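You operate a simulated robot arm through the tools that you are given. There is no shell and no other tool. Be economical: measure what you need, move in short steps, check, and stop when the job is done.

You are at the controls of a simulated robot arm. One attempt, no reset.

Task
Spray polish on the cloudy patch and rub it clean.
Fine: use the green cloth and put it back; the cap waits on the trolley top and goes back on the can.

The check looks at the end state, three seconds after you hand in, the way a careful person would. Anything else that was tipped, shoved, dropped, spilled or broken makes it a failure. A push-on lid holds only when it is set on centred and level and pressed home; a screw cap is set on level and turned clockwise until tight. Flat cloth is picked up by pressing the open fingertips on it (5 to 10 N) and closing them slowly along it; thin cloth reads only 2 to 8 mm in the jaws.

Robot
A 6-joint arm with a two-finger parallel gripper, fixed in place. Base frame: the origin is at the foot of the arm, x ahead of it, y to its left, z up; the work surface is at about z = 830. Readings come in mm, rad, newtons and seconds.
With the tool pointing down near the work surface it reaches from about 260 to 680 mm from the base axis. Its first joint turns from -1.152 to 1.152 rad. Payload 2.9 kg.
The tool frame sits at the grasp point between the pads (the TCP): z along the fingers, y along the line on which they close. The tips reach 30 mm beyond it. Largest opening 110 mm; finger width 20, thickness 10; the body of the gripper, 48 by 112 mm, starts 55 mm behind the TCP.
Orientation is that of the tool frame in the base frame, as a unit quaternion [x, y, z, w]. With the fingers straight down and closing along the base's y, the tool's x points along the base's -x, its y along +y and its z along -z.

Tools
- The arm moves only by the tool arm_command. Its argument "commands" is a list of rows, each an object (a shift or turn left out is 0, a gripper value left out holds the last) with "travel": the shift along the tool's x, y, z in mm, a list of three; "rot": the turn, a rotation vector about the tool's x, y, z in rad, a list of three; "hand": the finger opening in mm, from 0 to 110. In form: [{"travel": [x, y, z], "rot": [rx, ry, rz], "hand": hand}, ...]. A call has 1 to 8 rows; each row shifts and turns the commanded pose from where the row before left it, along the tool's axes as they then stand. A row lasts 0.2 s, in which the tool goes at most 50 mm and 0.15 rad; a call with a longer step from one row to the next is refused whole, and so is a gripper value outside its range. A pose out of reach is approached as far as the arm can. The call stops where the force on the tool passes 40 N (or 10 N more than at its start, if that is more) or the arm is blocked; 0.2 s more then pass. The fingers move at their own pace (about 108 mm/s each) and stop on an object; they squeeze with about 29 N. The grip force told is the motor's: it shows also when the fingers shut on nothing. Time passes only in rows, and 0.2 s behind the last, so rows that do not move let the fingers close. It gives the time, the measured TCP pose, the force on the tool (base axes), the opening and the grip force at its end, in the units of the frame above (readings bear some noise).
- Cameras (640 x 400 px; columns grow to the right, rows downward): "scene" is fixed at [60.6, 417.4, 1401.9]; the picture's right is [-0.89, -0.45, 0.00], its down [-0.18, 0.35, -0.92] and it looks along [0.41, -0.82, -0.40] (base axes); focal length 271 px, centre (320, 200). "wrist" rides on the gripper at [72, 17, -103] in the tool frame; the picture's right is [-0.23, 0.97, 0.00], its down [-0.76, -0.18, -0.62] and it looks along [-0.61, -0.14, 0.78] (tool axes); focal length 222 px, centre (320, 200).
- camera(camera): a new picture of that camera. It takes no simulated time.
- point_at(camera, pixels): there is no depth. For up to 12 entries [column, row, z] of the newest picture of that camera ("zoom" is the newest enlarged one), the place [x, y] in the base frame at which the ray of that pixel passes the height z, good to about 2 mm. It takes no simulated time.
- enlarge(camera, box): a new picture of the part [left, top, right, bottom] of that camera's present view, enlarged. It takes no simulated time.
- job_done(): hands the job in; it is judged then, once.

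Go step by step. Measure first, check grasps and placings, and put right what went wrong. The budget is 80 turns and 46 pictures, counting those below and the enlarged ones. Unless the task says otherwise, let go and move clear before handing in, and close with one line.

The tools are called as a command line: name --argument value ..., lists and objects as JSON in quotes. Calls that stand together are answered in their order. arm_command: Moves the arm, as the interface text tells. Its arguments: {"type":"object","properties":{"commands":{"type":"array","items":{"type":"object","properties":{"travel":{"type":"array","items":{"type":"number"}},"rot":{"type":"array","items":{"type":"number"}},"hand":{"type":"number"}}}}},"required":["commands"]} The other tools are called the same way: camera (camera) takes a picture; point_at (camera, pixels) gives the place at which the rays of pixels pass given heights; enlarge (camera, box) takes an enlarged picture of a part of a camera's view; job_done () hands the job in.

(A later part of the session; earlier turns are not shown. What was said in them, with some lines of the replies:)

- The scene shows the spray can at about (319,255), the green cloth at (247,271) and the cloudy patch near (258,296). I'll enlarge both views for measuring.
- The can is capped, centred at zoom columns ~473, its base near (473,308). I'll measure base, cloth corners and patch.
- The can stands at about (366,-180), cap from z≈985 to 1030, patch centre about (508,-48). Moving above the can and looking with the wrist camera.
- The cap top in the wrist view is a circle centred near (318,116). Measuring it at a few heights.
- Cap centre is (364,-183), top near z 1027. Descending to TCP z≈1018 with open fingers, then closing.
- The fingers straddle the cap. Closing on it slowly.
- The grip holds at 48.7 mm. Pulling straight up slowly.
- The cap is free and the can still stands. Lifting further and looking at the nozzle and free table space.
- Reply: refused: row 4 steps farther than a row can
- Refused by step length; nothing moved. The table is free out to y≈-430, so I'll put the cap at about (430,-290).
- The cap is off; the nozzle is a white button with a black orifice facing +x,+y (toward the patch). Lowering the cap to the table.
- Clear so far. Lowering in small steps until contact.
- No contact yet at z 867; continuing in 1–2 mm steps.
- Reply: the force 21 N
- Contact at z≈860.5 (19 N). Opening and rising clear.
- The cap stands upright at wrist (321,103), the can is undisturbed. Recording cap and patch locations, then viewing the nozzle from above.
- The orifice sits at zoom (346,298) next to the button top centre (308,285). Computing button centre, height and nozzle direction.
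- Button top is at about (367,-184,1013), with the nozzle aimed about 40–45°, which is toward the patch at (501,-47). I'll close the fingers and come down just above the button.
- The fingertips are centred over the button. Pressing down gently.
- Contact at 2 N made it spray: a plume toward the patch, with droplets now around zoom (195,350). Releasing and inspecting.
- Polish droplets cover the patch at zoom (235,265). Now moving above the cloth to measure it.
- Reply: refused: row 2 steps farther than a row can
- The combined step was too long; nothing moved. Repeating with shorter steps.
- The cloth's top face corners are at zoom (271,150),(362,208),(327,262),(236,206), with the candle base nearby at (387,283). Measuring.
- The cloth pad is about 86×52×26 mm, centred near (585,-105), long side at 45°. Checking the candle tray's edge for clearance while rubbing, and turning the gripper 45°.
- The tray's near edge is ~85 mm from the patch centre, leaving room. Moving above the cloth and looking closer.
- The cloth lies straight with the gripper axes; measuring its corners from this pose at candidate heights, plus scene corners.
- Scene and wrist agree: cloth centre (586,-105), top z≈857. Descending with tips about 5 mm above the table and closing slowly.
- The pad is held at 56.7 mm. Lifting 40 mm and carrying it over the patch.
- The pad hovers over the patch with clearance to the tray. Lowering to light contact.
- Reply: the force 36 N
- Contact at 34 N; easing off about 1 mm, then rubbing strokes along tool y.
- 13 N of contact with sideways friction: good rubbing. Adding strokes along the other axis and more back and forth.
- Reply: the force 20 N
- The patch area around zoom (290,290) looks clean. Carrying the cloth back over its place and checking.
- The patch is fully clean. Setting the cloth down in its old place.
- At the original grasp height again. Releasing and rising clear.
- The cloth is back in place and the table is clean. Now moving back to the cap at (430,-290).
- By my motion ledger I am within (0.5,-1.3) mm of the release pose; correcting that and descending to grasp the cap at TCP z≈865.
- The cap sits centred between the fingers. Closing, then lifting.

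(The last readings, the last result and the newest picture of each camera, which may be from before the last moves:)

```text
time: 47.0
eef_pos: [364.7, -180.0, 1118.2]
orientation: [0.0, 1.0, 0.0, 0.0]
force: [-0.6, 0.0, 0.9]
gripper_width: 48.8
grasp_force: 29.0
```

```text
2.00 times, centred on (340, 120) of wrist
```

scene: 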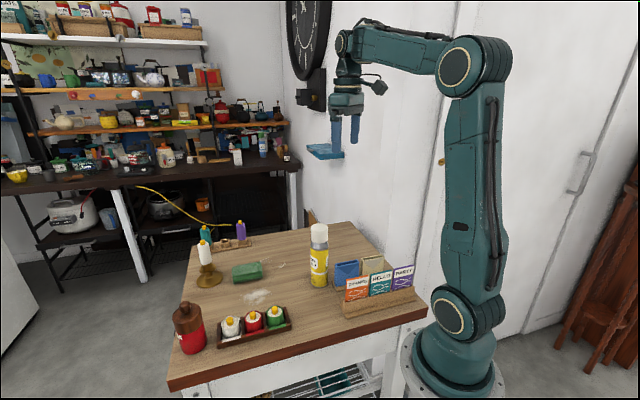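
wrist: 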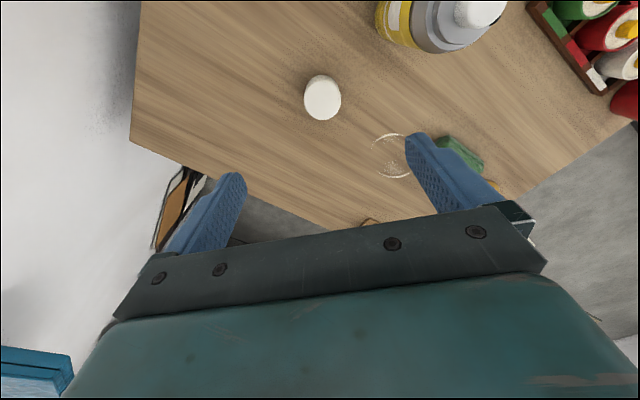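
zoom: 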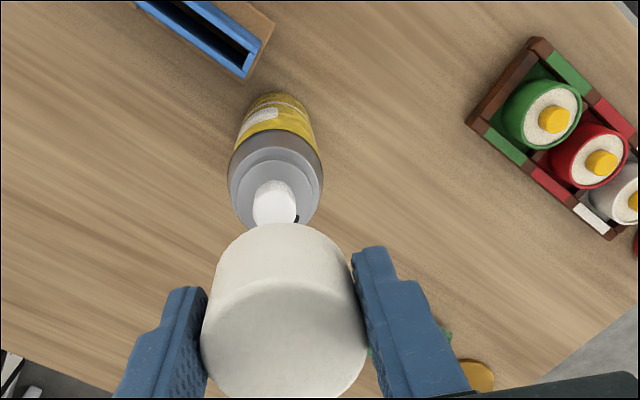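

Cap held at 48.8 mm and still level. Lowering to just above the button and taking alignment readings.

arm_command --commands '[{"travel": [0, 0, 35]}, {"travel": [0, 0, 20]}, {}, {}]'

enlarge --camera "scene" --box '[295, 195, 345, 255]'

enlarge --camera "wrist" --box '[240, 40, 400, 160]'

arm_command --commands '[{}]'

arm_command --commands '[{}]'

```text
time: 48.0
eef_pos: [365.5, -181.5, 1062.0]
orientation: [0.001, 1.0, 0.001, 0.0]
force: [0.0, 0.0, 0.3]
gripper_width: 48.8
grasp_force: 29.1
```

```text
6.67 times, centred on (320, 225) of scene
```

zoom: 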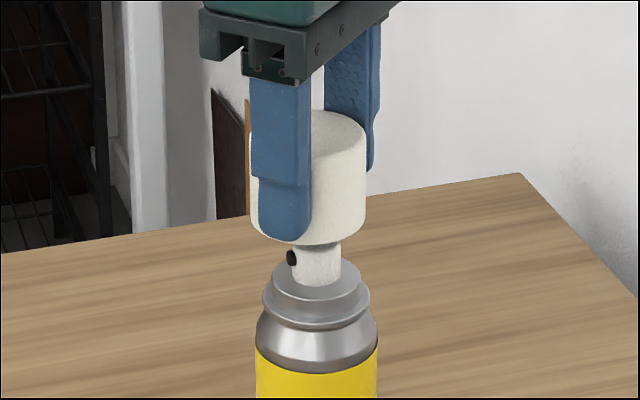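

```text
3.33 times, centred on (320, 100) of wrist
```

zoom: 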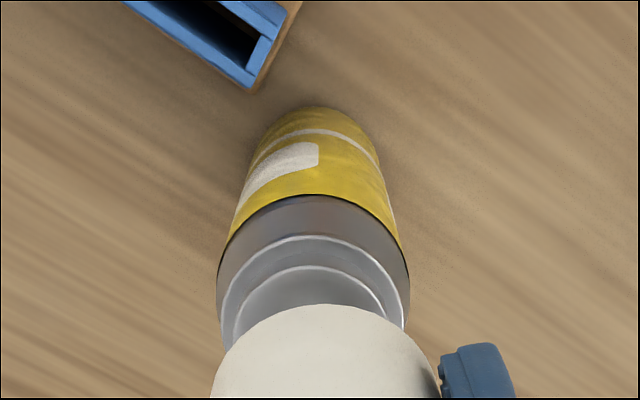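

```text
time: 48.4
eef_pos: [366.3, -181.8, 1062.2]
orientation: [0.0, 1.0, 0.0, 0.0]
force: [-0.4, -0.9, -0.3]
gripper_width: 48.5
grasp_force: 28.8
```

```text
time: 48.8
eef_pos: [365.3, -181.5, 1062.4]
orientation: [0.0, 1.0, 0.0, 0.0]
force: [-1.2, -0.2, 0.2]
gripper_width: 48.7
grasp_force: 29.2
```

In the scene zoom the cap centre is at column ~308 while collar and can are centred at ~316.5, about 3 mm off. Shifting the cap by about (-2.8,-1.5) mm and checking again.

arm_command --commands '[{"travel": [2.8, -1.5, 0]}, {}, {}]'

enlarge --camera "scene" --box '[295, 195, 345, 255]'

enlarge --camera "wrist" --box '[240, 60, 400, 200]'

```text
time: 49.6
eef_pos: [363.2, -182.8, 1063.3]
orientation: [0.001, 1.0, 0.0, 0.0]
force: [-0.2, 1.1, 0.4]
gripper_width: 48.7
grasp_force: 29.1
```

```text
6.67 times, centred on (320, 225) of scene
```

zoom: 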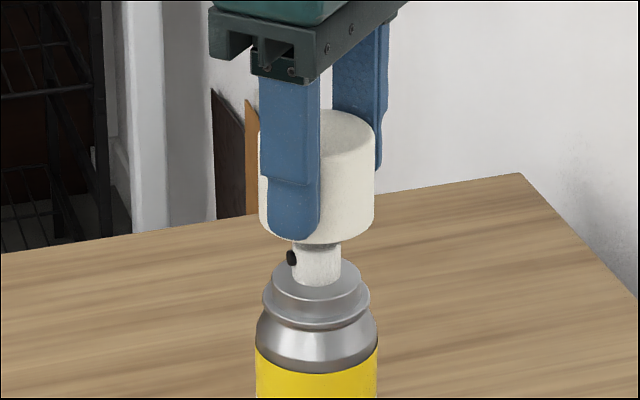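

```text
2.86 times, centred on (320, 130) of wrist
```

zoom: 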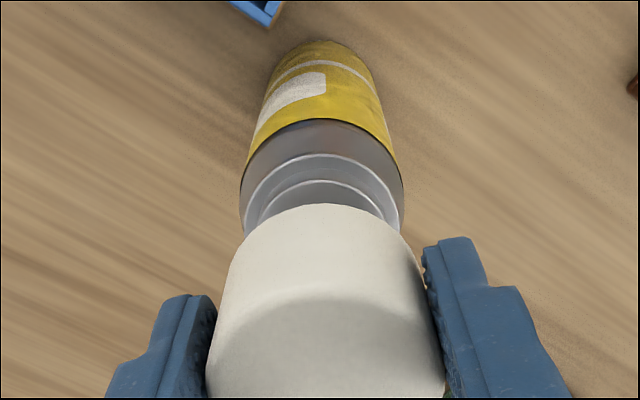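

Cap now spans 259–375 (centre 317), matching the can; the wrist view shows only ~0.5 mm residual in y. Correcting that and lowering.

arm_command --commands '[{"travel": [0, -0.5, 15]}, {"travel": [0, 0, 12]}, {"travel": [0, 0, 4]}, {}]'

```text
time: 50.6
eef_pos: [362.2, -184.0, 1030.2]
orientation: [0.0, 1.0, 0.001, 0.0]
force: [0.5, -0.8, -0.3]
gripper_width: 48.6
grasp_force: 28.9
```

arm_command --commands '[{"travel": [0, 0, 2]}, {"travel": [0, 0, 2]}, {"travel": [0, 0, 1]}, {}]'

```text
time: 51.6
eef_pos: [362.7, -184.3, 1026.1]
orientation: [0.0, 1.0, 0.0, 0.0]
force: [-0.3, 0.9, 0.3]
gripper_width: 48.1
grasp_force: 28.8
```

arm_command --commands '[{"travel": [0, 0, 1]}, {"travel": [0, 0, 1]}, {"travel": [0, 0, 1]}, {}]'

```text
time: 52.6
eef_pos: [362.1, -183.9, 1023.8]
orientation: [-0.001, 1.0, -0.001, 0.0]
force: [-1.5, 3.4, 16.4]
gripper_width: 48.5
grasp_force: 28.9
```

Contact at z≈1024 with 16 N. Pressing home until the force limit.

arm_command --commands '[{"travel": [0, 0, 1]}, {"travel": [0, 0, 1]}, {"travel": [0, 0, 1]}, {}]'

enlarge --camera "scene" --box '[290, 195, 350, 295]'

```text
time: 53.6
eef_pos: [362.8, -184.8, 1021.0]
orientation: [0.0, 1.0, -0.001, 0.001]
force: [0.6, 3.2, 22.6]
gripper_width: 48.5
grasp_force: 28.4
```

```text
4.00 times, centred on (320, 245) of scene
```

zoom: 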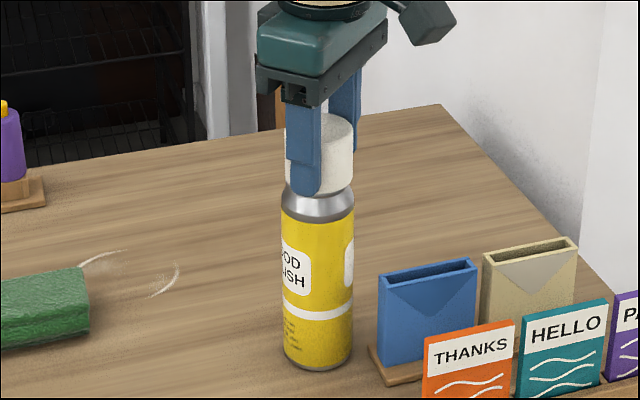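

It is sliding down over the collar (22 N at 1021). Continuing.

arm_command --commands '[{"travel": [0, 0, 1]}, {"travel": [0, 0, 1]}, {"travel": [0, 0, 1]}, {}]'

```text
time: 54.6
eef_pos: [363.5, -184.2, 1017.3]
orientation: [0.0, 1.0, 0.0, 0.001]
force: [-0.9, 1.7, 22.3]
gripper_width: 49.0
grasp_force: 28.6
```

A steady 22 N suggests the fingers may now be slipping on the cap. Releasing, rising, and closing the fingers to press on the cap top.

arm_command --commands '[{"travel": [0, 0, -1]}, {"hand": 60}, {"hand": 80}, {"hand": 110}, {"travel": [0, 0, -45]}, {"travel": [0, 0, -35]}, {"hand": 0}, {"hand": 0}]'

enlarge --camera "scene" --box '[290, 195, 350, 295]'

```text
time: 56.4
eef_pos: [362.3, -184.1, 1097.7]
orientation: [0.0, 1.0, 0.0, 0.0]
force: [0.6, 0.5, 0.2]
gripper_width: 0.0
grasp_force: 17.5
```

```text
4.00 times, centred on (320, 245) of scene
```

zoom: 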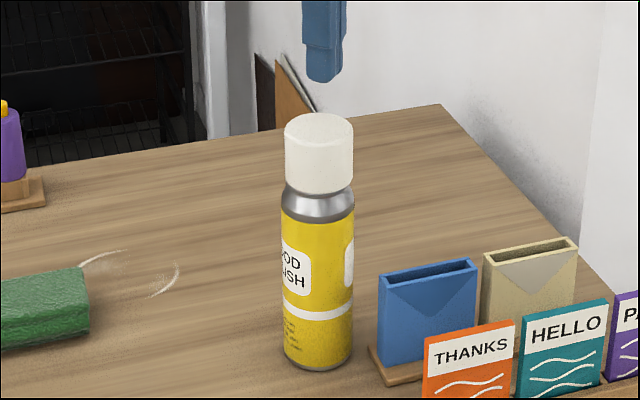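

The cap sits level. Pressing it home from above with closed fingertips.

arm_command --commands '[{"travel": [-1, 0, 25]}, {"travel": [0, 0, 9]}, {"travel": [0, 0, 2]}, {"travel": [0, 0, 2]}, {"travel": [0, 0, 1.5]}, {"travel": [0, 0, 1]}, {"travel": [0, 0, 1]}, {}]'

```text
time: 58.2
eef_pos: [364.4, -185.2, 1057.2]
orientation: [0.001, 1.0, 0.0, 0.0]
force: [1.1, -0.1, 0.7]
gripper_width: 0.0
grasp_force: 29.2
```

arm_command --commands '[{"travel": [0, 0, 1]}, {"travel": [0, 0, 1]}, {"travel": [0, 0, 1]}, {"travel": [0, 0, 1]}, {"travel": [0, 0, 1]}, {}]'

```text
time: 59.2
eef_pos: [363.3, -184.5, 1056.9]
orientation: [0.0, 1.0, -0.002, 0.004]
force: [-1.6, 0.7, 9.1]
gripper_width: 0.0
grasp_force: 28.6
stopped in row 5: the force on the tool passed its limit (the readings are from after the stop); the commanded pose is now the measured one
```

The press passed 40 N with the cap top at z≈1026.5, the original height, so it is home. Rising clear and taking a last look.

arm_command --commands '[{"travel": [0, 0, -30]}, {"travel": [0, 0, -45]}, {"travel": [0, 0, -45]}, {"travel": [0, 0, -45]}, {"hand": 60}, {}]'

enlarge --camera "scene" --box '[160, 190, 440, 385]'

```text
time: 60.6
eef_pos: [362.8, -184.3, 1219.8]
orientation: [0.0, 1.0, -0.002, 0.004]
force: [-0.3, -0.4, 0.7]
gripper_width: 60.1
grasp_force: 0.1
```

```text
2.05 times, centred on (300, 288) of scene
```

zoom: 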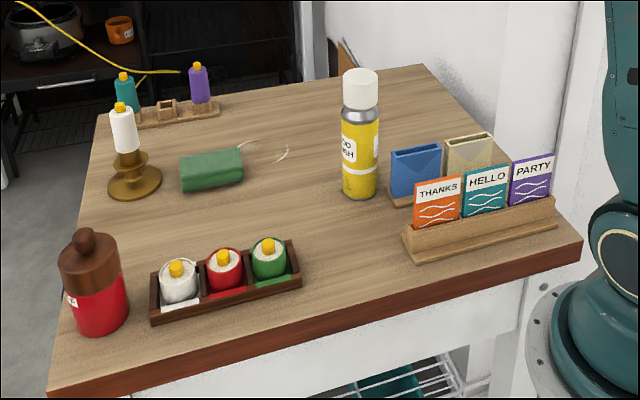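

The last picture shows the patch clean, the cloth back at (211,170), the can capped and upright at (360,135), and everything else untouched. Handing in.

job_done

```text
The job is handed in.
```

I sprayed the cloudy patch with polish and rubbed it clean, put the green cloth back in its place, and pressed the cap back onto the can; nothing else on the trolley looks disturbed.
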